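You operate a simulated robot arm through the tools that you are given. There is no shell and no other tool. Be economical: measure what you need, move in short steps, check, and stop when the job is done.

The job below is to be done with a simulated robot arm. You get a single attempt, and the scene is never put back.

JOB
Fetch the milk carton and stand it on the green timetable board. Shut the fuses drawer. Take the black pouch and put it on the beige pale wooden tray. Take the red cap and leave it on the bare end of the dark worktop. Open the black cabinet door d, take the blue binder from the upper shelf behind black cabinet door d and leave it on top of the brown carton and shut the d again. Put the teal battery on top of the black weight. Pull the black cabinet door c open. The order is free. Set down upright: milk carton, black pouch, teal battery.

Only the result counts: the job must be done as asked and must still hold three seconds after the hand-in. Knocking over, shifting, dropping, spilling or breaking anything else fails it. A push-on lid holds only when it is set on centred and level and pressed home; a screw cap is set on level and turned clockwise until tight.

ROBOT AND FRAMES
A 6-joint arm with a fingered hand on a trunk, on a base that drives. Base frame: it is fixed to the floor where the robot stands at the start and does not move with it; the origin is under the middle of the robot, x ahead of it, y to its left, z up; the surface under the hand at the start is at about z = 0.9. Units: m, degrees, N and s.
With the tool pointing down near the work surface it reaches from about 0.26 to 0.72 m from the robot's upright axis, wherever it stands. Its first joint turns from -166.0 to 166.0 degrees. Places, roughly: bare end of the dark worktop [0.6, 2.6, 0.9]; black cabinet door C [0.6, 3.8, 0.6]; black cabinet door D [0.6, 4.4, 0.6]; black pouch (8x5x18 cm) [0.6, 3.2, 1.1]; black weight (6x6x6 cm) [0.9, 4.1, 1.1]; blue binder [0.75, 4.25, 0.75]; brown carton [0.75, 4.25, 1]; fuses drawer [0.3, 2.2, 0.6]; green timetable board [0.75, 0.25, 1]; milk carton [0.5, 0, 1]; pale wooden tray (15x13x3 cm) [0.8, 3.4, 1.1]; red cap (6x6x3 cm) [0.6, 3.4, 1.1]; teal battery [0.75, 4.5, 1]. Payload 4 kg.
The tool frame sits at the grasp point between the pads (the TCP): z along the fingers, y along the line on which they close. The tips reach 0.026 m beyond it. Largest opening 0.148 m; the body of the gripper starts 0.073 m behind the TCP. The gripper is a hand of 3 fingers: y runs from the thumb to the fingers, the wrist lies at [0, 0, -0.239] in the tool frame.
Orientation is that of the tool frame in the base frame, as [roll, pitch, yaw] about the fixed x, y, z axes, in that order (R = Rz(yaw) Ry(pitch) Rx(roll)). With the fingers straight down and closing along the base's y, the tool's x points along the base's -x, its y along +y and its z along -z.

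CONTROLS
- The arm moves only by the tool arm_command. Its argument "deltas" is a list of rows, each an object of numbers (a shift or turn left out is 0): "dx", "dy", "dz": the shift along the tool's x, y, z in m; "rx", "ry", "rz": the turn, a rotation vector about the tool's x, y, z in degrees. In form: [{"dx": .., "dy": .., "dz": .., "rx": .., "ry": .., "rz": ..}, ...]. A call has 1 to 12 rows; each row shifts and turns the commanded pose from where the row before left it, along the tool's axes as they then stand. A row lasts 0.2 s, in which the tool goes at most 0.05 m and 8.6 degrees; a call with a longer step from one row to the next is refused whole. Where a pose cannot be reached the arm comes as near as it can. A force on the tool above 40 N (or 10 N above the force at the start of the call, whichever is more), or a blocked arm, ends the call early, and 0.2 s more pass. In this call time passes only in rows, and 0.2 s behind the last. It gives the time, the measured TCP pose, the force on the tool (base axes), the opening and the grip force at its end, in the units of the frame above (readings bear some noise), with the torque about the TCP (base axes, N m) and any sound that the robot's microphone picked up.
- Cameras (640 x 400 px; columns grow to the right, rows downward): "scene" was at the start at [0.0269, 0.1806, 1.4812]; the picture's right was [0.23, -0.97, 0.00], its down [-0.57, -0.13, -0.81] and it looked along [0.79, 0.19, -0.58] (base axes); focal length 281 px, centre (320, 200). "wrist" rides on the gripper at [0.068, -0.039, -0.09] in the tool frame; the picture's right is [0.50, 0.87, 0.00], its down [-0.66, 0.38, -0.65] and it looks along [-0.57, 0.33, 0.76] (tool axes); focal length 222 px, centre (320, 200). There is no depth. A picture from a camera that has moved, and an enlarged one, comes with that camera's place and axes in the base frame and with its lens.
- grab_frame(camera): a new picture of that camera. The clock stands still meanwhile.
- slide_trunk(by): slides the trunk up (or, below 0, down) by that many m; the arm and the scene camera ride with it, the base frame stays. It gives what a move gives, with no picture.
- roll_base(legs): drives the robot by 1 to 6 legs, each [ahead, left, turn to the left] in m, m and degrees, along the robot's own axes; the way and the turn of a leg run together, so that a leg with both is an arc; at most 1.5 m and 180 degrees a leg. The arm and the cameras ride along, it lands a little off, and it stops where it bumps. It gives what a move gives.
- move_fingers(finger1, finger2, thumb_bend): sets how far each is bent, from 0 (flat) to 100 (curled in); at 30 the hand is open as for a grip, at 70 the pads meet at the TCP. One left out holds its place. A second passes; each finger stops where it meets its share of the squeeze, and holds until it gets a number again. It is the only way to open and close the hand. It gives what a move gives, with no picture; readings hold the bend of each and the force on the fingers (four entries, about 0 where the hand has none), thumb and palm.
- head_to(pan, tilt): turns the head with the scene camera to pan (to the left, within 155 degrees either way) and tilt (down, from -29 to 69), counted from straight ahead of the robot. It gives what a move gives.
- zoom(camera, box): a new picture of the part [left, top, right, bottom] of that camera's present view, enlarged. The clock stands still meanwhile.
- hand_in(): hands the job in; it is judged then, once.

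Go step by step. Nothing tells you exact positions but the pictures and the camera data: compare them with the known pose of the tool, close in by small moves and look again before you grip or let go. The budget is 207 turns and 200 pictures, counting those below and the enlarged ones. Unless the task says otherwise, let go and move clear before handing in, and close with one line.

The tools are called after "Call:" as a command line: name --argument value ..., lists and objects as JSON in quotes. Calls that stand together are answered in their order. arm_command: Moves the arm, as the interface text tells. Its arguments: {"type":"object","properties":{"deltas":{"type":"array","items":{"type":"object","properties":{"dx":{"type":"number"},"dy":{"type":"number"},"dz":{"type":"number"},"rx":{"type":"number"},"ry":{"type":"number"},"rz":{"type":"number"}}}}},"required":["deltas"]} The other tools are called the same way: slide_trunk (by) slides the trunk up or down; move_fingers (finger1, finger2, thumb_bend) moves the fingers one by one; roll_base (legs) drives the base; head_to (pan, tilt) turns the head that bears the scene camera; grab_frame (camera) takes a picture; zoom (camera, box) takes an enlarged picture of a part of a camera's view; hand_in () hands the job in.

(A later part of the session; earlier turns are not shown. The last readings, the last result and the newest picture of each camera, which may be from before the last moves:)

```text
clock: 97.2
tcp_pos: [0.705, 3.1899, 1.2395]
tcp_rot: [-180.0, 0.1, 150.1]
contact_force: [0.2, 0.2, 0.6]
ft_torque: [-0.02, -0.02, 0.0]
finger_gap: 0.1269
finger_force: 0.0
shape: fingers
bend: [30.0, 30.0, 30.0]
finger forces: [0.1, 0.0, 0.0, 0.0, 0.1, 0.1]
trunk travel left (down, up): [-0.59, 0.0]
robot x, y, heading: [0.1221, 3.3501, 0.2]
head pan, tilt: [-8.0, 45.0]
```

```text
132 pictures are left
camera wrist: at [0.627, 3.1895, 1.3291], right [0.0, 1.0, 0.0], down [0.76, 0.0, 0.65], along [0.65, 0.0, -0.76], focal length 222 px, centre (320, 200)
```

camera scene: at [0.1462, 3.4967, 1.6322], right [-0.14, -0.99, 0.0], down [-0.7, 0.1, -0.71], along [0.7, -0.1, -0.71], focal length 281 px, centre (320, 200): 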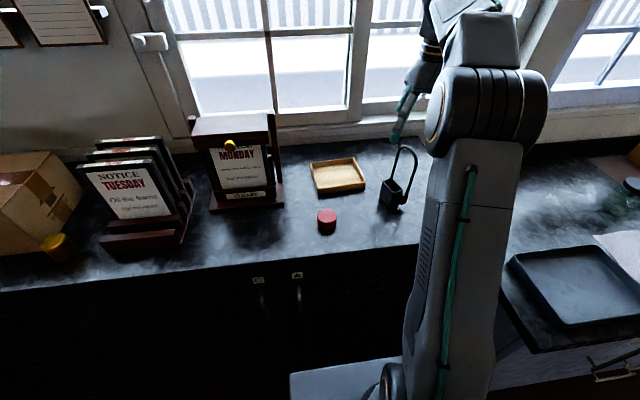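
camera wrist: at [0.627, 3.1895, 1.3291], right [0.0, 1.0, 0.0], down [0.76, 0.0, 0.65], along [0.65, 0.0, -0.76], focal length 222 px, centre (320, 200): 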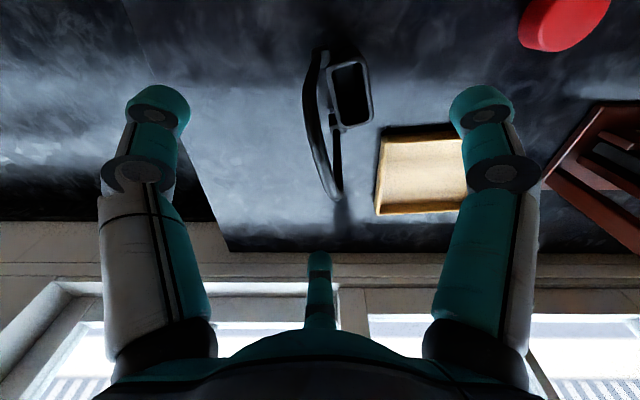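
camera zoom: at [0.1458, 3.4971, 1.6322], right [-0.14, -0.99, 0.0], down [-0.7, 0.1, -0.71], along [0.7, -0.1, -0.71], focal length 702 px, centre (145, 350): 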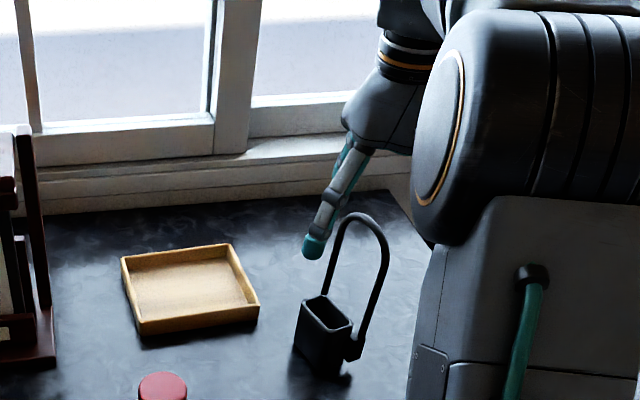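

Loop spans (0.668,3.182)–(0.746,3.204), azimuth ~16°. I turn 14° more and lower to the hooking height.

Call:
arm_command --deltas '[{"rz": 7}, {"rz": 7}, {"dz": 0.02}, {"dz": 0.02}, {"dz": 0.012}]'

Call:
zoom --camera "scene" --box '[340, 60, 440, 220]'

Call:
grab_frame --camera "wrist"

```text
clock: 98.4
tcp_pos: [0.7024, 3.1893, 1.1873]
tcp_rot: [-180.0, 0.2, 136.2]
contact_force: [1.2, -0.6, 0.5]
ft_torque: [-0.01, -0.01, 0.0]
finger_gap: 0.1267
finger_force: 0.0
shape: fingers
bend: [30.0, 30.0, 30.0]
finger forces: [0.1, 0.0, 0.0, 0.0, 0.0, 0.0]
trunk travel left (down, up): [-0.59, 0.0]
robot x, y, heading: [0.1269, 3.3495, -0.1]
head pan, tilt: [-8.0, 45.0]
```

```text
2.50 times, centred on (390, 140) of scene
camera zoom: at [0.1457, 3.4971, 1.6322], right [-0.14, -0.99, 0.0], down [-0.7, 0.1, -0.71], along [0.7, -0.1, -0.71], focal length 702 px, centre (145, 350)
```

zoom: 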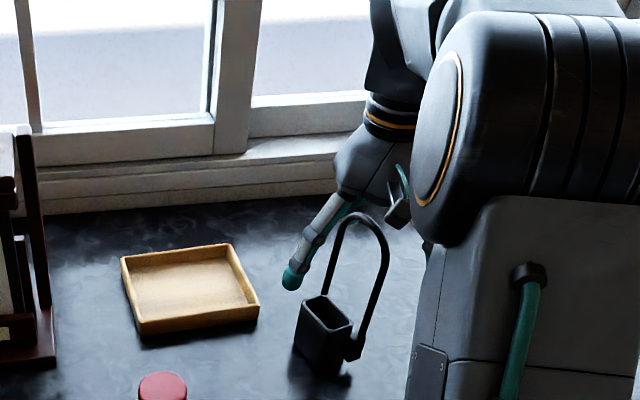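

```text
130 pictures are left
camera wrist: at [0.6275, 3.208, 1.2774], right [0.24, 0.97, 0.0], down [0.73, -0.18, 0.65], along [0.64, -0.16, -0.76], focal length 222 px, centre (320, 200)
```

wrist: 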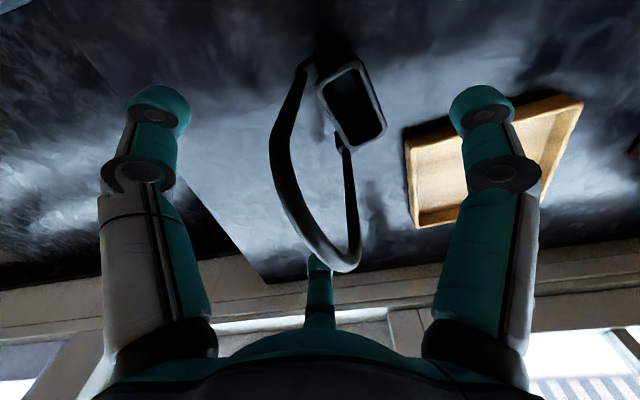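

The loop's apex is centred on the hand axis. I close the fingers under it.

Call:
move_fingers --finger1 70 --finger2 70 --thumb_bend 70

Call:
grab_frame --camera "wrist"

Call:
zoom --camera "scene" --box '[340, 60, 440, 220]'

```text
clock: 99.4
tcp_pos: [0.7034, 3.1894, 1.1881]
tcp_rot: [-180.0, 0.2, 136.2]
contact_force: [0.5, 0.2, 0.3]
ft_torque: [-0.01, 0.0, 0.01]
finger_gap: 0.0004
finger_force: 0.0
shape: fingers
bend: [69.0, 69.0, 70.0]
finger forces: [0.0, 0.0, 0.0, 0.0, 0.0, 0.1]
trunk travel left (down, up): [-0.59, 0.0]
robot x, y, heading: [0.1199, 3.3483, -0.0]
head pan, tilt: [-8.0, 45.0]
```

```text
129 pictures are left
camera wrist: at [0.6275, 3.2081, 1.2776], right [0.24, 0.97, 0.0], down [0.73, -0.18, 0.65], along [0.64, -0.16, -0.76], focal length 222 px, centre (320, 200)
```

wrist: 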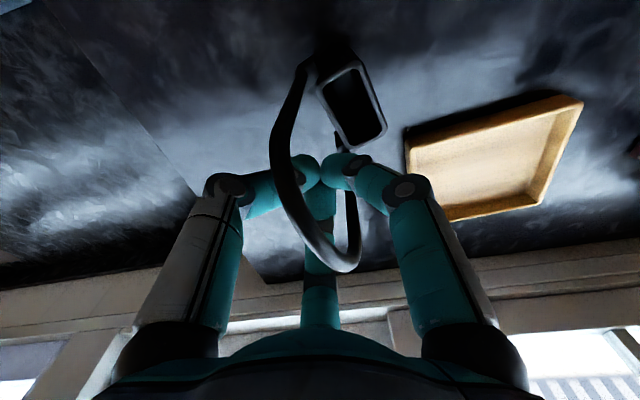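

```text
2.50 times, centred on (390, 140) of scene
camera zoom: at [0.1457, 3.4971, 1.6322], right [-0.14, -0.99, 0.0], down [-0.7, 0.1, -0.71], along [0.7, -0.1, -0.71], focal length 702 px, centre (145, 350)
```

zoom: 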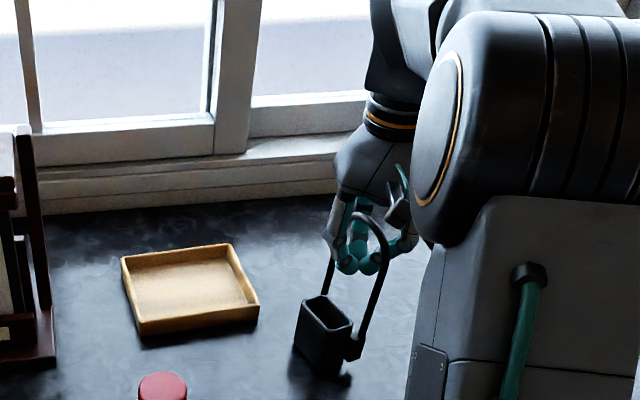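

The loop is caught in the basket. I lift gently.

Call:
arm_command --deltas '[{"dz": -0.015}, {"dz": -0.015}, {"dz": -0.01}, {"dz": -0.01}, {"dz": -0.01}, {"dz": -0.01}]'

Call:
zoom --camera "scene" --box '[340, 60, 440, 220]'

Call:
grab_frame --camera "wrist"

```text
clock: 100.8
tcp_pos: [0.7046, 3.1908, 1.2579]
tcp_rot: [-180.0, 0.1, 136.3]
contact_force: [0.7, -0.2, -2.2]
ft_torque: [-0.03, -0.03, -0.01]
finger_gap: 0.0016
finger_force: 1.6
shape: fingers
bend: [69.0, 69.0, 70.0]
finger forces: [1.9, 0.8, 0.1, 0.0, 0.7, 0.0]
trunk travel left (down, up): [-0.59, 0.0]
robot x, y, heading: [0.1227, 3.349, -0.1]
head pan, tilt: [-8.0, 45.0]
```

```text
2.50 times, centred on (390, 140) of scene
camera zoom: at [0.1459, 3.4971, 1.6321], right [-0.14, -0.99, 0.0], down [-0.7, 0.1, -0.71], along [0.7, -0.1, -0.71], focal length 702 px, centre (145, 350)
```

zoom: 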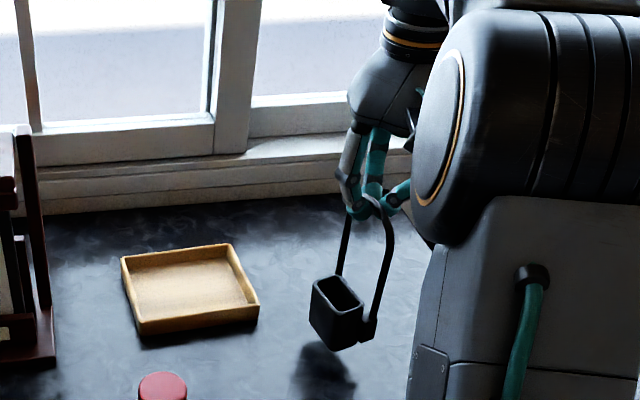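

```text
126 pictures are left
camera wrist: at [0.6286, 3.2084, 1.3468], right [0.24, 0.97, 0.0], down [0.73, -0.18, 0.65], along [0.64, -0.16, -0.76], focal length 222 px, centre (320, 200)
```

wrist: 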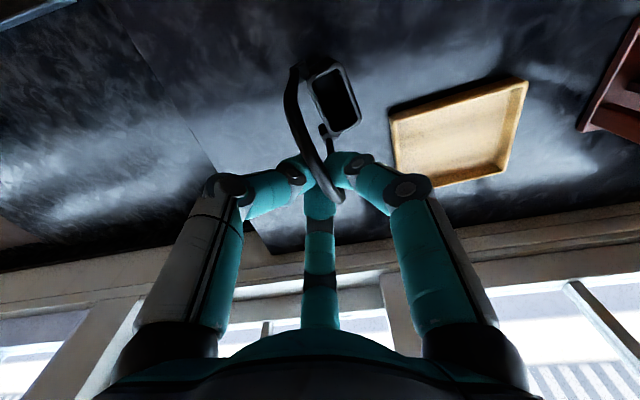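

Pouch hangs on the hand (2.2 N). I raise a little and drive base gently toward the tray.

Call:
arm_command --deltas '[{"dz": -0.015}, {"dz": -0.015}]'

Call:
roll_base --legs '[[0.05, 0.14, 0]]'

Call:
grab_frame --camera "scene"

Call:
grab_frame --camera "wrist"

```text
clock: 101.4
tcp_pos: [0.7033, 3.1908, 1.2871]
tcp_rot: [-180.0, 0.0, 136.2]
contact_force: [0.0, -0.2, -3.6]
ft_torque: [-0.03, -0.02, -0.01]
finger_gap: 0.0017
finger_force: 1.6
shape: fingers
bend: [69.0, 69.0, 70.0]
finger forces: [2.0, 0.6, 0.0, 0.0, 0.8, 0.1]
trunk travel left (down, up): [-0.59, 0.0]
robot x, y, heading: [0.1223, 3.3469, -0.0]
head pan, tilt: [-8.0, 45.0]
```

```text
clock: 102.7
tcp_pos: [0.7531, 3.3293, 1.2865]
tcp_rot: [180.0, 0.1, 136.1]
contact_force: [0.7, -0.3, -3.2]
ft_torque: [-0.02, 0.02, -0.04]
finger_gap: 0.0016
finger_force: 2.1
shape: fingers
bend: [68.0, 69.0, 70.0]
finger forces: [2.1, 0.7, 0.1, 0.1, 0.7, 0.0]
trunk travel left (down, up): [-0.59, 0.0]
robot x, y, heading: [0.1717, 3.4888, -0.1]
head pan, tilt: [-8.0, 45.0]
```

```text
125 pictures are left
camera scene: at [0.1959, 3.6369, 1.6321], right [-0.14, -0.99, 0.0], down [-0.7, 0.1, -0.71], along [0.7, -0.1, -0.71], focal length 281 px, centre (320, 200)
```

scene: 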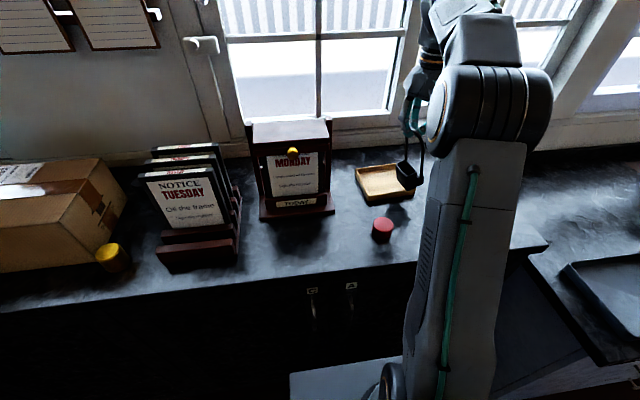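

```text
124 pictures are left
camera wrist: at [0.6772, 3.3476, 1.3774], right [0.24, 0.97, 0.0], down [0.73, -0.18, 0.65], along [0.64, -0.16, -0.76], focal length 222 px, centre (320, 200)
```

wrist: 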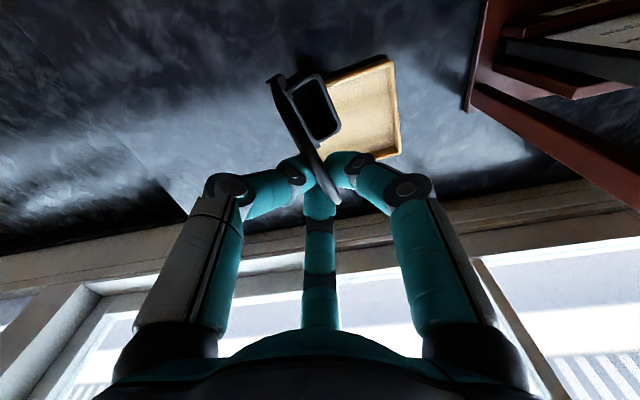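

Call:
zoom --camera "scene" --box '[340, 70, 440, 220]'

Call:
zoom --camera "wrist" --box '[240, 40, 440, 215]'

```text
2.67 times, centred on (390, 145) of scene
camera zoom: at [0.1959, 3.6369, 1.6321], right [-0.14, -0.99, 0.0], down [-0.7, 0.1, -0.71], along [0.7, -0.1, -0.71], focal length 749 px, centre (133, 347)
```

zoom: 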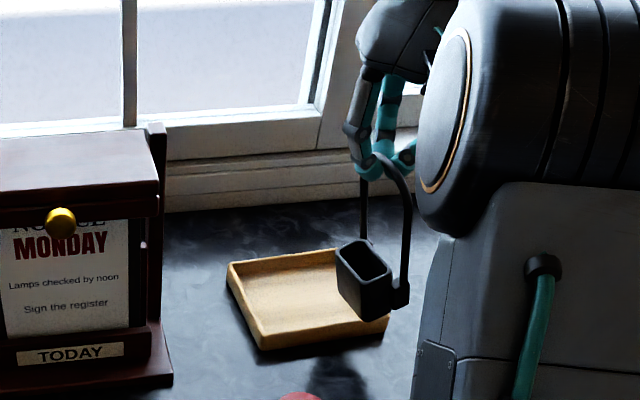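

```text
2.29 times, centred on (340, 128) of wrist
camera zoom: at [0.6772, 3.3476, 1.3774], right [0.24, 0.97, 0.0], down [0.73, -0.18, 0.65], along [0.64, -0.16, -0.76], focal length 508 px, centre (274, 366)
```

zoom: 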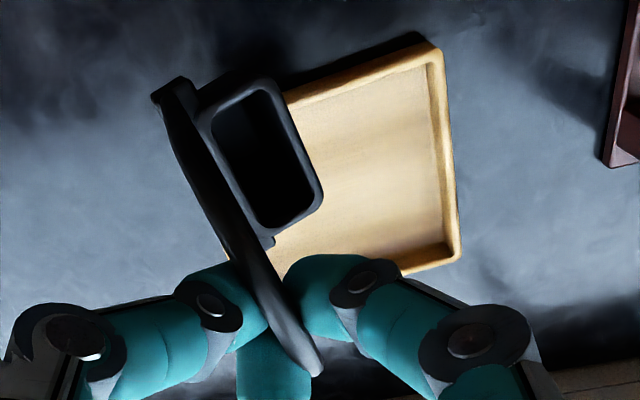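

The bucket hangs about at (0.74,3.33); tray centre (0.808,3.352). I shift over and check.

Call:
arm_command --deltas '[{"dx": -0.011, "dy": 0.021}, {"dx": -0.011, "dy": 0.021}, {"dx": -0.01, "dy": 0.021}, {}, {}]'

Call:
zoom --camera "scene" --box '[340, 70, 440, 220]'

Call:
zoom --camera "wrist" --box '[240, 40, 440, 215]'

```text
clock: 103.9
tcp_pos: [0.8184, 3.3507, 1.2881]
tcp_rot: [-180.0, 0.1, 135.9]
contact_force: [-0.8, 0.0, -2.9]
ft_torque: [0.02, -0.02, 0.0]
finger_gap: 0.002
finger_force: 1.6
shape: fingers
bend: [68.0, 69.0, 70.0]
finger forces: [2.1, 0.8, 0.0, 0.0, 0.9, 0.0]
trunk travel left (down, up): [-0.59, 0.0]
robot x, y, heading: [0.1731, 3.4858, 0.1]
head pan, tilt: [-8.0, 45.0]
```

```text
2.67 times, centred on (390, 145) of scene
camera zoom: at [0.1953, 3.6362, 1.6321], right [-0.14, -0.99, 0.0], down [-0.7, 0.1, -0.71], along [0.7, -0.1, -0.71], focal length 749 px, centre (133, 347)
```

zoom: 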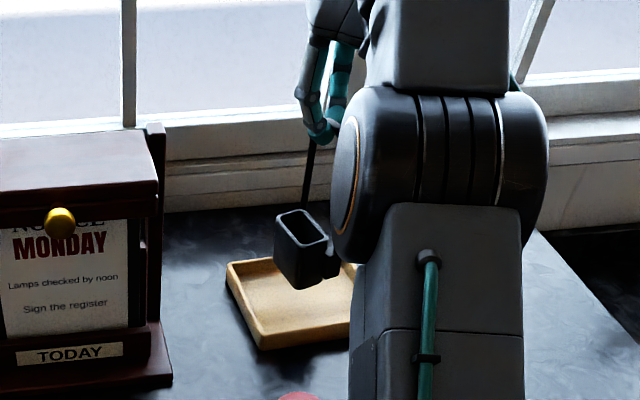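

```text
2.29 times, centred on (340, 128) of wrist
camera zoom: at [0.7431, 3.3696, 1.3779], right [0.24, 0.97, 0.0], down [0.73, -0.18, 0.66], along [0.64, -0.16, -0.76], focal length 508 px, centre (274, 366)
```

zoom: 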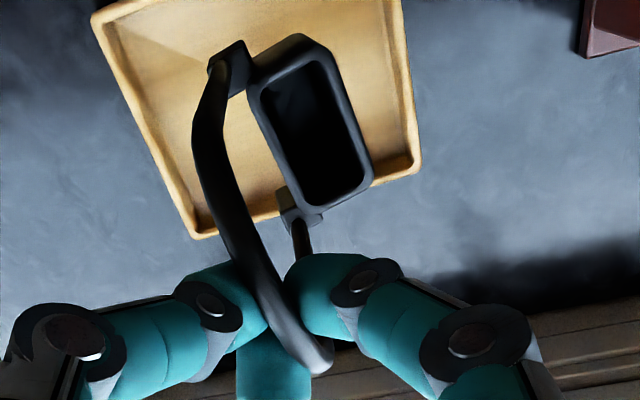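

It's over the tray. I lower to just above the tray floor and look.

Call:
arm_command --deltas '[{}, {"dz": 0.01}, {"dz": 0.01}, {"dz": 0.01}, {"dz": 0.01}, {}, {}]'

Call:
zoom --camera "scene" --box '[340, 70, 440, 220]'

Call:
zoom --camera "wrist" --box '[240, 40, 440, 215]'

```text
clock: 105.5
tcp_pos: [0.819, 3.3522, 1.2469]
tcp_rot: [179.9, 0.0, 136.1]
contact_force: [0.3, -0.2, -0.3]
ft_torque: [-0.03, 0.0, 0.03]
finger_gap: 0.0011
finger_force: 0.6
shape: fingers
bend: [69.0, 69.0, 70.0]
finger forces: [0.7, 0.0, 0.0, 0.0, 0.9, 0.0]
trunk travel left (down, up): [-0.59, 0.0]
robot x, y, heading: [0.1712, 3.4877, -0.1]
head pan, tilt: [-8.0, 45.0]
```

```text
2.67 times, centred on (390, 145) of scene
camera zoom: at [0.1954, 3.6362, 1.6322], right [-0.14, -0.99, 0.0], down [-0.7, 0.1, -0.71], along [0.7, -0.1, -0.71], focal length 749 px, centre (133, 347)
```

zoom: 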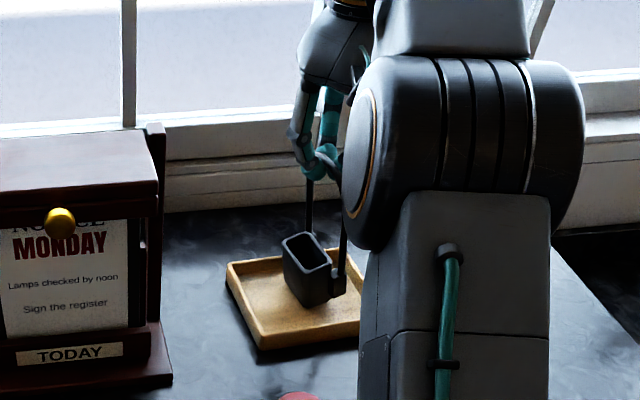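

```text
2.29 times, centred on (340, 128) of wrist
camera zoom: at [0.7435, 3.3707, 1.3371], right [0.24, 0.97, 0.0], down [0.73, -0.18, 0.65], along [0.64, -0.16, -0.76], focal length 508 px, centre (274, 366)
```

zoom: 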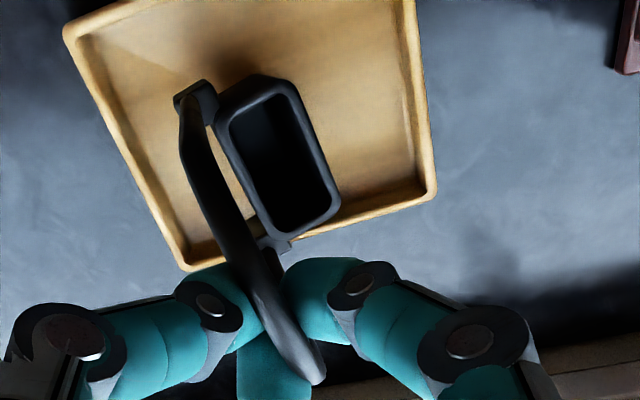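

The pouch's weight is now on the tray. I lower 2.5 cm more to slacken the loop and check that it's upright.

Call:
arm_command --deltas '[{"dz": 0.01}, {"dz": 0.01}, {"dz": 0.007}, {}]'

Call:
zoom --camera "scene" --box '[340, 70, 440, 220]'

Call:
zoom --camera "wrist" --box '[200, 20, 440, 215]'

```text
clock: 106.5
tcp_pos: [0.8189, 3.3526, 1.2203]
tcp_rot: [180.0, 0.0, 136.1]
contact_force: [0.8, -0.5, -0.6]
ft_torque: [-0.01, 0.0, -0.01]
finger_gap: 0.0001
finger_force: 0.4
shape: fingers
bend: [69.0, 69.0, 70.0]
finger forces: [0.1, 0.1, 0.0, 0.1, 0.0, 0.1]
trunk travel left (down, up): [-0.59, 0.0]
robot x, y, heading: [0.1735, 3.4852, -0.2]
head pan, tilt: [-8.0, 45.0]
```

```text
2.67 times, centred on (390, 145) of scene
camera zoom: at [0.1954, 3.6362, 1.6322], right [-0.14, -0.99, 0.0], down [-0.7, 0.1, -0.71], along [0.7, -0.1, -0.71], focal length 749 px, centre (133, 347)
```

zoom: 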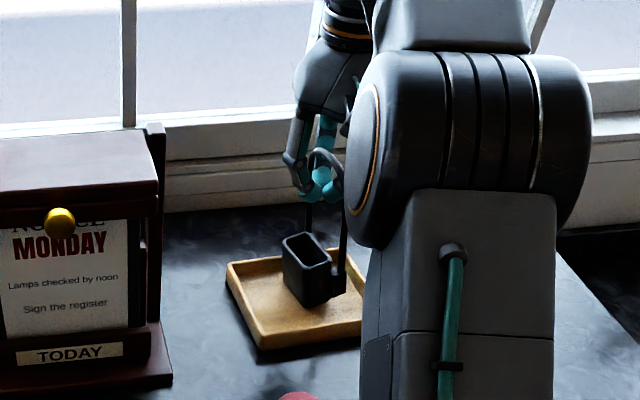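

```text
2.05 times, centred on (320, 118) of wrist
camera zoom: at [0.7442, 3.3706, 1.31], right [0.24, 0.97, 0.0], down [0.73, -0.18, 0.65], along [0.64, -0.16, -0.76], focal length 456 px, centre (320, 369)
```

zoom: 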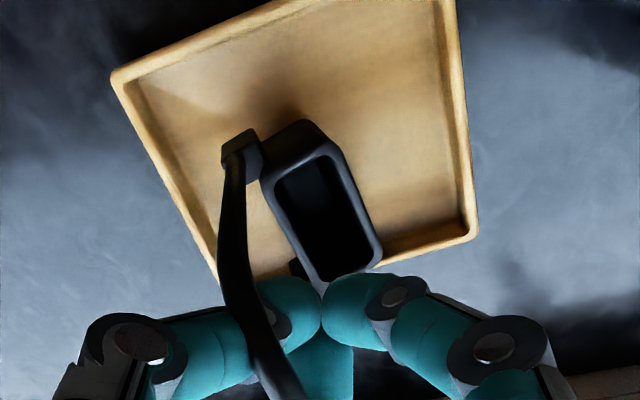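

Call:
grab_frame --camera "wrist"

```text
115 pictures are left
camera wrist: at [0.7442, 3.3706, 1.31], right [0.24, 0.97, 0.0], down [0.73, -0.18, 0.65], along [0.64, -0.16, -0.76], focal length 222 px, centre (320, 200)
```

wrist: 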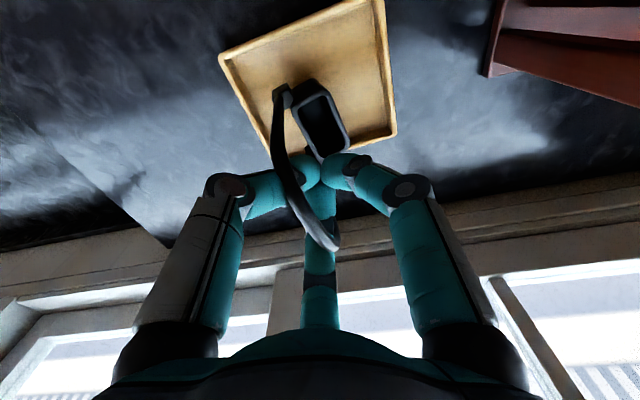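

Same geometry as when hooking. I open and lift the hand straight up.

Call:
move_fingers --finger1 30 --finger2 30 --thumb_bend 30

Call:
arm_command --deltas '[{"dz": -0.015}, {"dz": -0.015}, {"dz": -0.02}, {"dz": -0.02}]'

Call:
grab_frame --camera "wrist"

Call:
zoom --camera "scene" --box '[340, 70, 440, 220]'

```text
clock: 107.5
tcp_pos: [0.8198, 3.3521, 1.2209]
tcp_rot: [180.0, 0.1, 136.2]
contact_force: [0.9, 0.1, -0.1]
ft_torque: [-0.01, 0.02, -0.03]
finger_gap: 0.1264
finger_force: 0.0
shape: fingers
bend: [30.0, 30.0, 30.0]
finger forces: [0.0, 0.0, 0.1, 0.0, 0.0, 0.0]
trunk travel left (down, up): [-0.59, 0.0]
robot x, y, heading: [0.1735, 3.4898, -0.1]
head pan, tilt: [-8.0, 45.0]
```

```text
clock: 108.5
tcp_pos: [0.8195, 3.3526, 1.2892]
tcp_rot: [179.9, 0.0, 136.1]
contact_force: [0.2, -0.1, -0.3]
ft_torque: [0.01, -0.02, 0.01]
finger_gap: 0.1263
finger_force: 0.1
shape: fingers
bend: [30.0, 30.0, 30.0]
finger forces: [0.1, 0.0, 0.0, 0.0, 0.0, 0.0]
trunk travel left (down, up): [-0.59, 0.0]
robot x, y, heading: [0.1719, 3.4846, -0.2]
head pan, tilt: [-8.0, 45.0]
```

```text
114 pictures are left
camera wrist: at [0.7437, 3.3706, 1.3785], right [0.24, 0.97, 0.0], down [0.73, -0.18, 0.65], along [0.64, -0.16, -0.76], focal length 222 px, centre (320, 200)
```

wrist: 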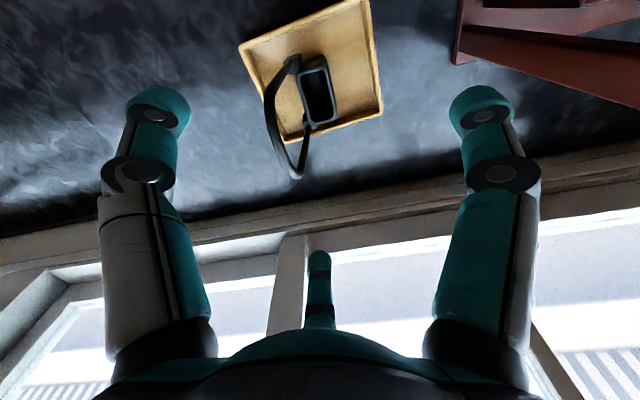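

```text
2.67 times, centred on (390, 145) of scene
camera zoom: at [0.1957, 3.6361, 1.6322], right [-0.14, -0.99, 0.0], down [-0.7, 0.1, -0.71], along [0.7, -0.1, -0.71], focal length 749 px, centre (133, 347)
```

zoom: 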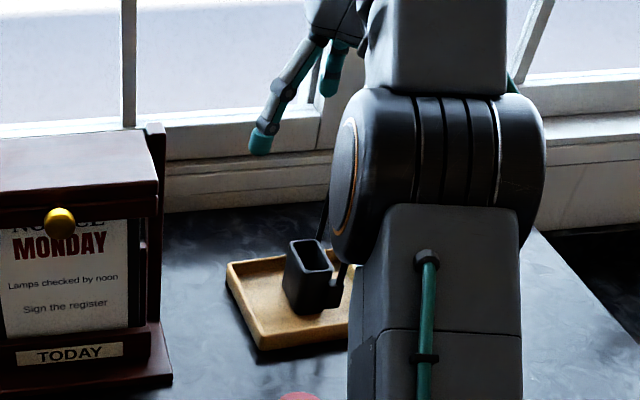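

Pouch stands in the tray. Next the red cap: I move above it and turn the hand back to neutral.

Call:
arm_command --deltas '[{"dx": 0.043, "dy": -0.0227}, {"dx": 0.043, "dy": -0.0227}, {"dx": 0.043, "dy": -0.0227}, {"dx": 0.043, "dy": -0.0227}, {"rz": -8.5}, {"rz": -8.5}, {"rz": -8.5}, {"rz": -8.5}, {"rz": -8.5}, {"rz": -1.5}, {"dz": 0.04}, {"dz": 0.04}]'

Call:
grab_frame --camera "wrist"

Call:
grab_frame --camera "scene"

```text
clock: 111.1
tcp_pos: [0.6327, 3.4076, 1.2107]
tcp_rot: [-180.0, 0.1, -179.8]
contact_force: [-0.3, 0.7, -0.1]
ft_torque: [-0.01, 0.01, -0.03]
finger_gap: 0.1266
finger_force: 0.0
shape: fingers
bend: [30.0, 30.0, 30.0]
finger forces: [0.0, 0.0, 0.0, 0.0, 0.0, 0.0]
trunk travel left (down, up): [-0.59, 0.0]
robot x, y, heading: [0.1716, 3.4881, -0.1]
head pan, tilt: [-8.0, 45.0]
```

```text
112 pictures are left
camera wrist: at [0.5656, 3.3676, 1.3005], right [-0.5, 0.87, 0.0], down [0.65, 0.38, 0.65], along [0.57, 0.33, -0.76], focal length 222 px, centre (320, 200)
```

wrist: 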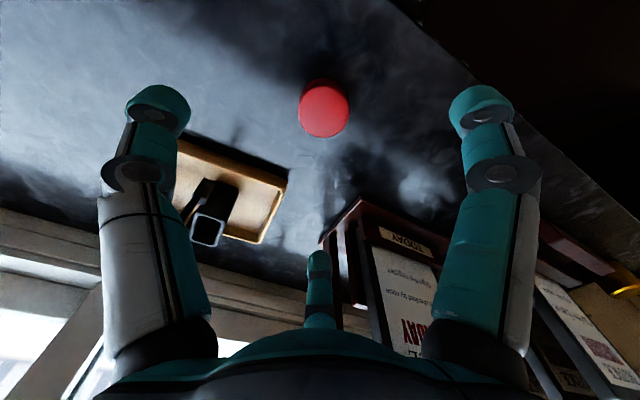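

```text
111 pictures are left
camera scene: at [0.1956, 3.6362, 1.6322], right [-0.14, -0.99, 0.0], down [-0.7, 0.1, -0.71], along [0.7, -0.1, -0.71], focal length 281 px, centre (320, 200)
```

scene: 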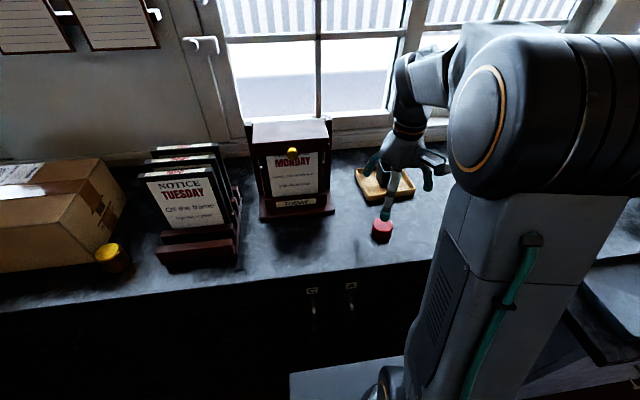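

Cap is right on axis. I lower to grip height and close.

Call:
arm_command --deltas '[{"dz": 0.04}, {"dz": 0.04}, {"dz": 0.03}, {"dz": 0.012}, {"dz": 0.008}]'

Call:
zoom --camera "scene" --box '[340, 120, 460, 260]'

Call:
move_fingers --finger1 60 --finger2 60 --thumb_bend 60

Call:
grab_frame --camera "wrist"

```text
clock: 112.3
tcp_pos: [0.6333, 3.4047, 1.0795]
tcp_rot: [180.0, 0.0, -180.0]
contact_force: [-0.5, 0.0, -1.1]
ft_torque: [0.0, -0.01, 0.01]
finger_gap: 0.1268
finger_force: 0.0
shape: fingers
bend: [30.0, 30.0, 30.0]
finger forces: [0.0, 0.0, 0.0, 0.0, 0.1, 0.1]
trunk travel left (down, up): [-0.59, 0.0]
robot x, y, heading: [0.1733, 3.4841, -0.1]
head pan, tilt: [-8.0, 45.0]
```

```text
2.86 times, centred on (400, 190) of scene
camera zoom: at [0.1954, 3.6362, 1.6322], right [-0.14, -0.99, 0.0], down [-0.7, 0.1, -0.71], along [0.7, -0.1, -0.71], focal length 803 px, centre (91, 229)
```

zoom: 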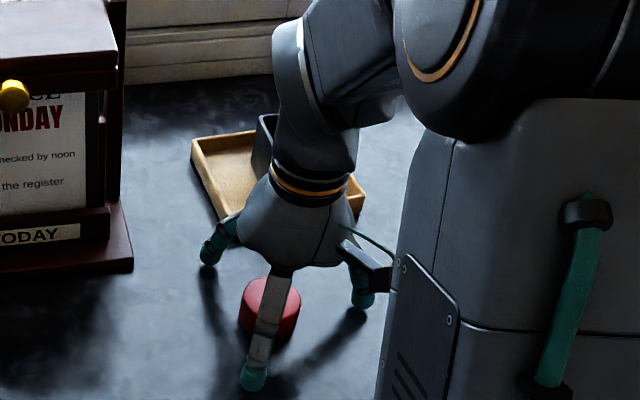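

```text
clock: 113.1
tcp_pos: [0.6329, 3.4069, 1.0837]
tcp_rot: [179.9, 0.3, 179.9]
contact_force: [-4.4, 2.4, 26.9]
ft_torque: [0.88, 1.43, -0.01]
finger_gap: 0.0516
finger_force: 14.1
shape: fingers
bend: [45.0, 60.0, 60.0]
finger forces: [27.5, 0.0, 0.0, 0.1, 0.0, 0.0]
trunk travel left (down, up): [-0.59, 0.0]
robot x, y, heading: [0.1719, 3.4856, -0.2]
head pan, tilt: [-8.0, 45.0]
stopped: the force on the tool passed its limit at 41 N (the readings are from after the stop); the commanded pose is now the measured one
```

```text
109 pictures are left
camera wrist: at [0.5637, 3.3675, 1.1726], right [-0.5, 0.87, 0.0], down [0.65, 0.38, 0.66], along [0.57, 0.33, -0.75], focal length 222 px, centre (320, 200)
```

wrist: 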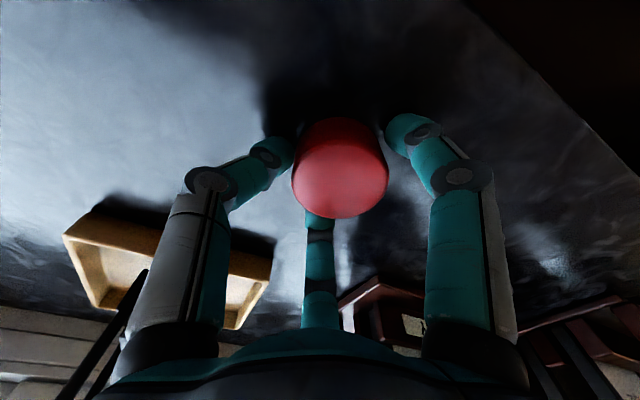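

Finger 1 dug into the surface when curling. I reopen, raise 1.5 cm, and close again.

Call:
move_fingers --finger1 38 --finger2 42 --thumb_bend 42

Call:
arm_command --deltas '[{"dz": -0.01}]'

Call:
grab_frame --camera "wrist"

Call:
zoom --camera "scene" --box '[340, 120, 460, 260]'

```text
clock: 114.1
tcp_pos: [0.6318, 3.4078, 1.0818]
tcp_rot: [-179.9, 0.5, -179.9]
contact_force: [4.5, 8.1, 34.2]
ft_torque: [-1.6, -0.12, 0.2]
finger_gap: 0.0867
finger_force: 17.8
shape: fingers
bend: [38.0, 42.0, 45.0]
finger forces: [0.0, 0.0, 0.1, 0.0, 34.9, 0.0]
trunk travel left (down, up): [-0.59, 0.0]
robot x, y, heading: [0.1732, 3.4888, -0.1]
head pan, tilt: [-8.0, 45.0]
```

```text
clock: 114.5
tcp_pos: [0.6316, 3.4061, 1.0905]
tcp_rot: [-179.9, 0.0, -180.0]
contact_force: [0.7, -0.1, 0.4]
ft_torque: [-0.02, 0.0, 0.0]
finger_gap: 0.0945
finger_force: 0.1
shape: fingers
bend: [38.0, 42.0, 42.0]
finger forces: [0.0, 0.0, 0.0, 0.0, 0.0, 0.0]
trunk travel left (down, up): [-0.59, 0.0]
robot x, y, heading: [0.1747, 3.4892, -0.4]
head pan, tilt: [-8.0, 45.0]
```

```text
108 pictures are left
camera wrist: at [0.5646, 3.367, 1.1795], right [-0.5, 0.87, 0.0], down [0.66, 0.38, 0.65], along [0.57, 0.33, -0.76], focal length 222 px, centre (320, 200)
```

wrist: 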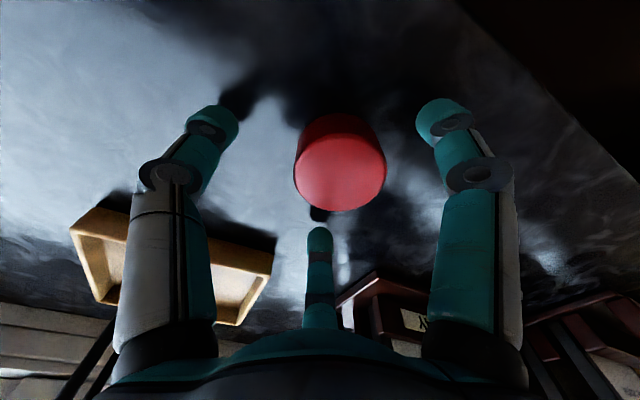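

```text
2.86 times, centred on (400, 190) of scene
camera zoom: at [0.1947, 3.6365, 1.6316], right [-0.14, -0.99, 0.0], down [-0.7, 0.1, -0.71], along [0.7, -0.1, -0.71], focal length 803 px, centre (91, 229)
```

zoom: 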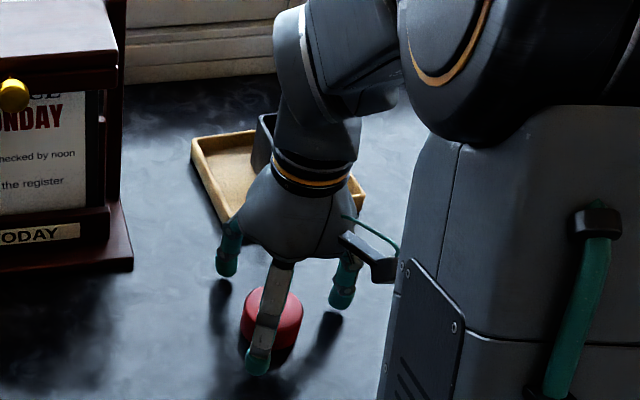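

The cap shifted slightly to (0.616,3.409). I recentre and close at this height.

Call:
arm_command --deltas '[{"dx": 0.015, "dy": 0.003}]'

Call:
move_fingers --finger1 60 --finger2 60 --thumb_bend 60

Call:
grab_frame --camera "wrist"

```text
clock: 114.9
tcp_pos: [0.6175, 3.4106, 1.0906]
tcp_rot: [180.0, 0.1, -180.0]
contact_force: [0.1, 0.3, 0.1]
ft_torque: [0.01, 0.0, 0.0]
finger_gap: 0.0945
finger_force: 0.1
shape: fingers
bend: [38.0, 42.0, 42.0]
finger forces: [0.0, 0.0, 0.1, 0.1, 0.0, 0.0]
trunk travel left (down, up): [-0.59, 0.0]
robot x, y, heading: [0.1751, 3.4888, -0.4]
head pan, tilt: [-8.0, 45.0]
```

```text
clock: 115.9
tcp_pos: [0.6187, 3.4106, 1.0907]
tcp_rot: [-180.0, 0.1, 180.0]
contact_force: [-0.5, 0.4, -0.1]
ft_torque: [0.01, -0.03, -0.02]
finger_gap: 0.0405
finger_force: 3.9
shape: fingers
bend: [55.0, 58.0, 59.0]
finger forces: [3.6, 2.4, 0.1, 0.0, 2.6, 0.1]
trunk travel left (down, up): [-0.59, 0.0]
robot x, y, heading: [0.17, 3.488, 0.2]
head pan, tilt: [-8.0, 45.0]
```

```text
106 pictures are left
camera wrist: at [0.5504, 3.3707, 1.1805], right [-0.5, 0.87, 0.0], down [0.65, 0.38, 0.66], along [0.57, 0.33, -0.76], focal length 222 px, centre (320, 200)
```

wrist: 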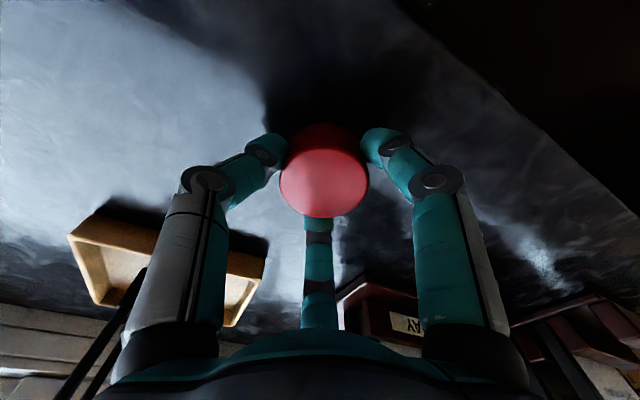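

Call:
move_fingers --finger1 65 --finger2 65 --thumb_bend 65

Call:
arm_command --deltas '[{"dz": -0.02}, {"dz": -0.03}, {"dz": -0.04}, {"dz": -0.03}, {"dz": -0.03}]'

Call:
grab_frame --camera "wrist"

Call:
zoom --camera "scene" --box '[320, 80, 480, 260]'

```text
clock: 116.9
tcp_pos: [0.6182, 3.4098, 1.091]
tcp_rot: [-180.0, 0.2, 180.0]
contact_force: [-0.1, -1.1, 0.3]
ft_torque: [0.03, -0.02, -0.03]
finger_gap: 0.0386
finger_force: 10.9
shape: fingers
bend: [55.0, 58.0, 61.0]
finger forces: [7.1, 6.5, 0.1, 0.1, 7.6, 0.0]
trunk travel left (down, up): [-0.59, 0.0]
robot x, y, heading: [0.1706, 3.4892, 0.0]
head pan, tilt: [-8.0, 45.0]
```

```text
clock: 118.1
tcp_pos: [0.6162, 3.409, 1.2418]
tcp_rot: [179.9, 0.0, 180.0]
contact_force: [0.8, -0.5, -0.6]
ft_torque: [-0.01, 0.0, 0.0]
finger_gap: 0.0385
finger_force: 10.9
shape: fingers
bend: [55.0, 58.0, 61.0]
finger forces: [7.1, 6.5, 0.0, 0.0, 7.3, 0.1]
trunk travel left (down, up): [-0.59, 0.0]
robot x, y, heading: [0.1748, 3.4869, -0.3]
head pan, tilt: [-8.0, 45.0]
```

```text
105 pictures are left
camera wrist: at [0.5491, 3.3696, 1.332], right [-0.5, 0.87, 0.0], down [0.65, 0.38, 0.66], along [0.57, 0.33, -0.76], focal length 222 px, centre (320, 200)
```

wrist: 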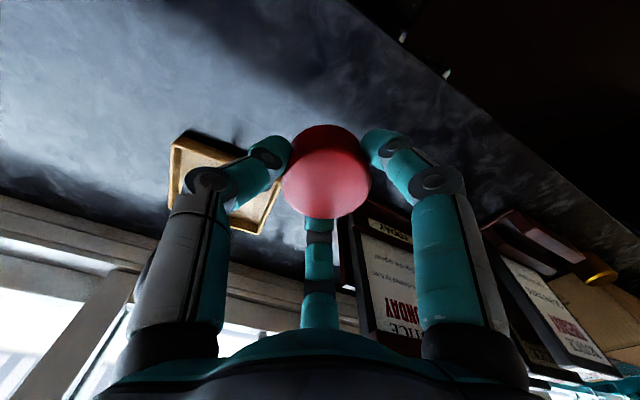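

```text
2.22 times, centred on (400, 170) of scene
camera zoom: at [0.1951, 3.6363, 1.6321], right [-0.14, -0.99, 0.0], down [-0.7, 0.1, -0.71], along [0.7, -0.1, -0.71], focal length 624 px, centre (142, 267)
```

zoom: 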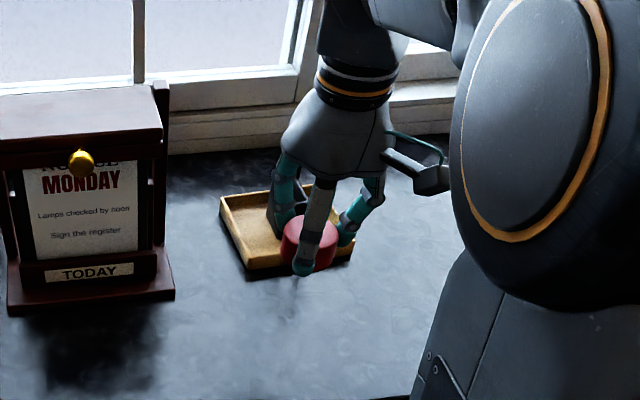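

Cap is held. I back out and drive right to the dark worktop.

Call:
roll_base --legs '[[-0.27, 0, 0], [0, -0.85, 0]]'

Call:
head_to --pan 10 --tilt 40

Call:
grab_frame --camera "scene"

Call:
grab_frame --camera "wrist"

```text
clock: 124.1
tcp_pos: [0.3405, 2.5621, 1.2417]
tcp_rot: [-180.0, 0.2, 179.6]
contact_force: [0.5, -0.4, -0.5]
ft_torque: [0.0, 0.0, -0.01]
finger_gap: 0.0381
finger_force: 10.8
shape: fingers
bend: [56.0, 58.0, 61.0]
finger forces: [7.1, 6.6, 0.0, 0.1, 7.3, 0.0]
trunk travel left (down, up): [-0.59, 0.0]
robot x, y, heading: [-0.1041, 2.642, -0.0]
head pan, tilt: [-8.0, 45.0]
```

```text
clock: 124.9
tcp_pos: [0.3415, 2.5624, 1.2421]
tcp_rot: [179.9, 0.2, 179.6]
contact_force: [0.1, -0.3, -0.1]
ft_torque: [0.0, -0.02, -0.01]
finger_gap: 0.0383
finger_force: 10.5
shape: fingers
bend: [56.0, 58.0, 61.0]
finger forces: [7.1, 6.6, 0.1, 0.1, 7.3, 0.1]
trunk travel left (down, up): [-0.59, 0.0]
robot x, y, heading: [-0.1022, 2.6398, -0.4]
head pan, tilt: [10.0, 40.0]
```

```text
103 pictures are left
camera scene: at [-0.0757, 2.8184, 1.6394], right [0.17, -0.99, 0.0], down [-0.63, -0.11, -0.77], along [0.76, 0.13, -0.64], focal length 281 px, centre (320, 200)
```

scene: 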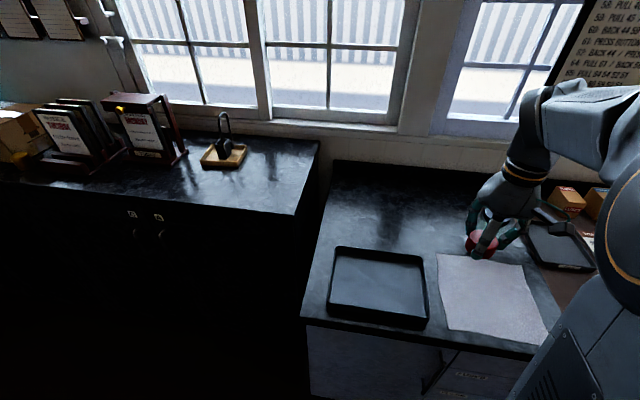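

```text
102 pictures are left
camera wrist: at [0.2732, 2.5233, 1.3316], right [-0.49, 0.87, 0.0], down [0.66, 0.37, 0.66], along [0.57, 0.32, -0.76], focal length 222 px, centre (320, 200)
```

wrist: 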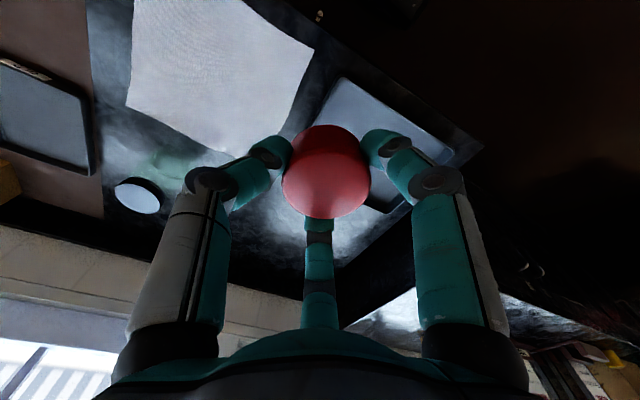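

The bare dark area lies behind the black tray, around (0.70,2.71). I lower the trunk, creep forward and extend over it.

Call:
roll_base --legs '[[0.11, 0.05, 0]]'

Call:
slide_trunk --by -0.165

Call:
arm_command --deltas '[{"dx": -0.045, "dy": 0.015}, {"dx": -0.045, "dy": 0.015}, {"dx": -0.045, "dy": 0.015}, {"dx": -0.045, "dy": 0.015}, {"dx": -0.045, "dy": 0.015}, {"dx": -0.02, "dy": 0.015}]'

Call:
grab_frame --camera "scene"

Call:
grab_frame --camera "wrist"

```text
clock: 126.2
tcp_pos: [0.4535, 2.613, 1.2418]
tcp_rot: [180.0, 0.0, 179.7]
contact_force: [0.3, 0.5, 0.6]
ft_torque: [-0.03, -0.03, 0.01]
finger_gap: 0.0381
finger_force: 10.8
shape: fingers
bend: [56.0, 58.0, 61.0]
finger forces: [7.1, 6.7, 0.0, 0.1, 7.3, 0.0]
trunk travel left (down, up): [-0.59, 0.0]
robot x, y, heading: [0.0142, 2.6931, -0.2]
head pan, tilt: [10.0, 40.0]
```

```text
clock: 128.0
tcp_pos: [0.4536, 2.6131, 1.0768]
tcp_rot: [180.0, 0.1, 179.7]
contact_force: [0.6, -0.2, -0.6]
ft_torque: [0.02, -0.02, 0.01]
finger_gap: 0.0382
finger_force: 10.2
shape: fingers
bend: [56.0, 58.0, 61.0]
finger forces: [7.0, 6.6, 0.0, 0.0, 7.2, 0.0]
trunk travel left (down, up): [-0.425, 0.165]
robot x, y, heading: [0.0109, 2.6932, -0.2]
head pan, tilt: [10.0, 40.0]
```

```text
clock: 129.4
tcp_pos: [0.6999, 2.7027, 1.0764]
tcp_rot: [180.0, 0.1, 179.8]
contact_force: [0.1, 0.0, -0.8]
ft_torque: [0.02, 0.02, -0.02]
finger_gap: 0.038
finger_force: 9.9
shape: fingers
bend: [56.0, 58.0, 61.0]
finger forces: [7.0, 6.6, 0.0, 0.0, 7.0, 0.0]
trunk travel left (down, up): [-0.425, 0.165]
robot x, y, heading: [0.0079, 2.692, -0.3]
head pan, tilt: [10.0, 40.0]
```

```text
101 pictures are left
camera scene: at [0.0375, 2.8682, 1.4744], right [0.17, -0.99, 0.0], down [-0.63, -0.11, -0.77], along [0.76, 0.13, -0.64], focal length 281 px, centre (320, 200)
```

scene: 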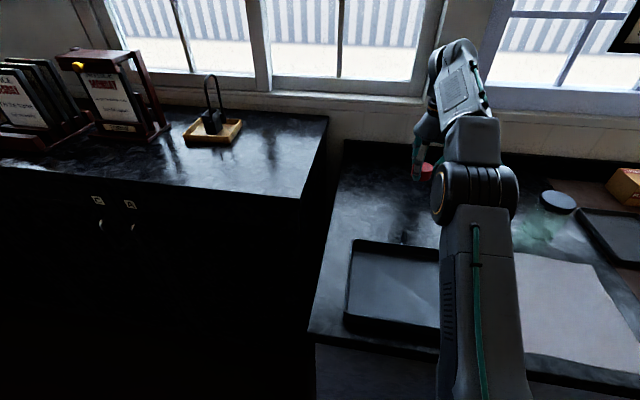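

```text
100 pictures are left
camera wrist: at [0.6317, 2.6633, 1.1655], right [-0.5, 0.87, 0.0], down [0.66, 0.37, 0.65], along [0.57, 0.32, -0.76], focal length 222 px, centre (320, 200)
```

wrist: 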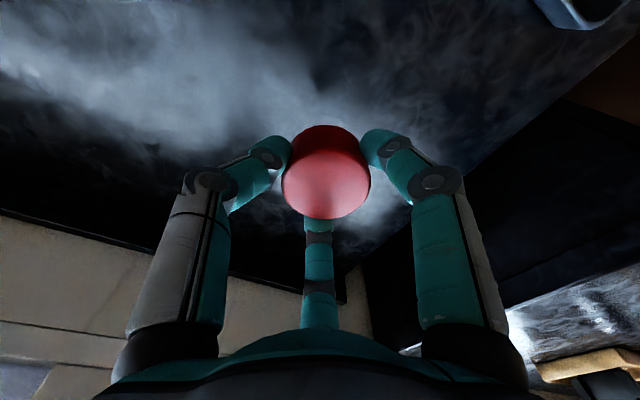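

Over bare dark worktop, nothing near. I lower.

Call:
arm_command --deltas '[{"dz": 0.04}, {"dz": 0.04}, {"dz": 0.035}, {"dz": 0.005}, {"dz": 0.005}]'

Call:
arm_command --deltas '[{"dz": 0.003}, {"dz": 0.003}]'

```text
clock: 130.6
tcp_pos: [0.6986, 2.7019, 0.9526]
tcp_rot: [180.0, 0.1, 179.7]
contact_force: [0.5, 0.3, -0.4]
ft_torque: [-0.02, 0.05, -0.02]
finger_gap: 0.0378
finger_force: 10.4
shape: fingers
bend: [56.0, 58.0, 61.0]
finger forces: [7.1, 6.6, 0.0, 0.1, 6.7, 0.0]
trunk travel left (down, up): [-0.425, 0.165]
robot x, y, heading: [0.0083, 2.691, -0.3]
head pan, tilt: [10.0, 40.0]
```

```text
clock: 131.2
tcp_pos: [0.6992, 2.7033, 0.9464]
tcp_rot: [-180.0, 0.2, 179.7]
contact_force: [-1.5, -0.8, -0.6]
ft_torque: [-0.04, -0.01, 0.03]
finger_gap: 0.0375
finger_force: 10.4
shape: fingers
bend: [56.0, 58.0, 61.0]
finger forces: [7.1, 6.6, 0.1, 0.0, 6.8, 0.1]
trunk travel left (down, up): [-0.425, 0.165]
robot x, y, heading: [0.0091, 2.6946, -0.3]
head pan, tilt: [10.0, 40.0]
```

Call:
arm_command --deltas '[{"dz": 0.002}, {"dz": 0.002}, {"dz": 0.002}]'

```text
clock: 132.0
tcp_pos: [0.6999, 2.7002, 0.9407]
tcp_rot: [-180.0, 0.3, 179.7]
contact_force: [-0.7, 0.6, -0.5]
ft_torque: [0.02, 0.01, 0.01]
finger_gap: 0.0375
finger_force: 10.6
shape: fingers
bend: [56.0, 58.0, 61.0]
finger forces: [7.0, 6.7, 0.0, 0.1, 6.9, 0.0]
trunk travel left (down, up): [-0.425, 0.165]
robot x, y, heading: [0.0116, 2.6967, -0.2]
head pan, tilt: [10.0, 40.0]
```

Call:
arm_command --deltas '[{"dz": 0.003}, {"dz": 0.002}, {"dz": 0.002}, {"dz": 0.002}]'

Call:
zoom --camera "scene" --box '[370, 120, 490, 250]'

```text
clock: 133.0
tcp_pos: [0.699, 2.7003, 0.9341]
tcp_rot: [180.0, 0.4, 179.8]
contact_force: [0.5, -2.6, 27.0]
ft_torque: [0.14, 0.25, 0.07]
finger_gap: 0.0353
finger_force: 17.8
shape: fingers
bend: [56.0, 57.0, 61.0]
finger forces: [16.8, 8.8, 0.0, 0.0, 9.8, 0.0]
trunk travel left (down, up): [-0.425, 0.165]
robot x, y, heading: [0.0102, 2.6938, -0.3]
head pan, tilt: [10.0, 40.0]
```

```text
3.08 times, centred on (430, 185) of scene
camera zoom: at [0.0349, 2.868, 1.4748], right [0.17, -0.99, 0.0], down [-0.63, -0.11, -0.77], along [0.76, 0.13, -0.64], focal length 864 px, centre (-18, 246)
```

zoom: 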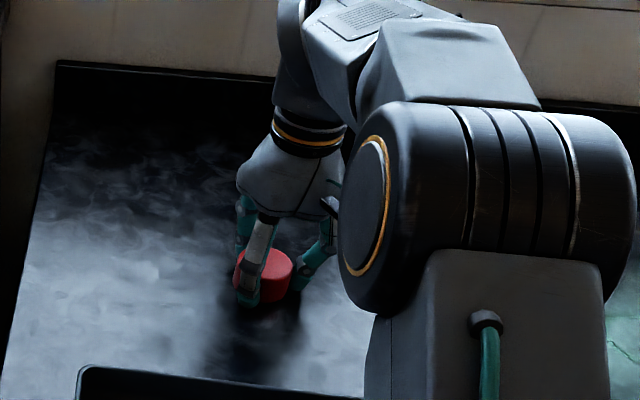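

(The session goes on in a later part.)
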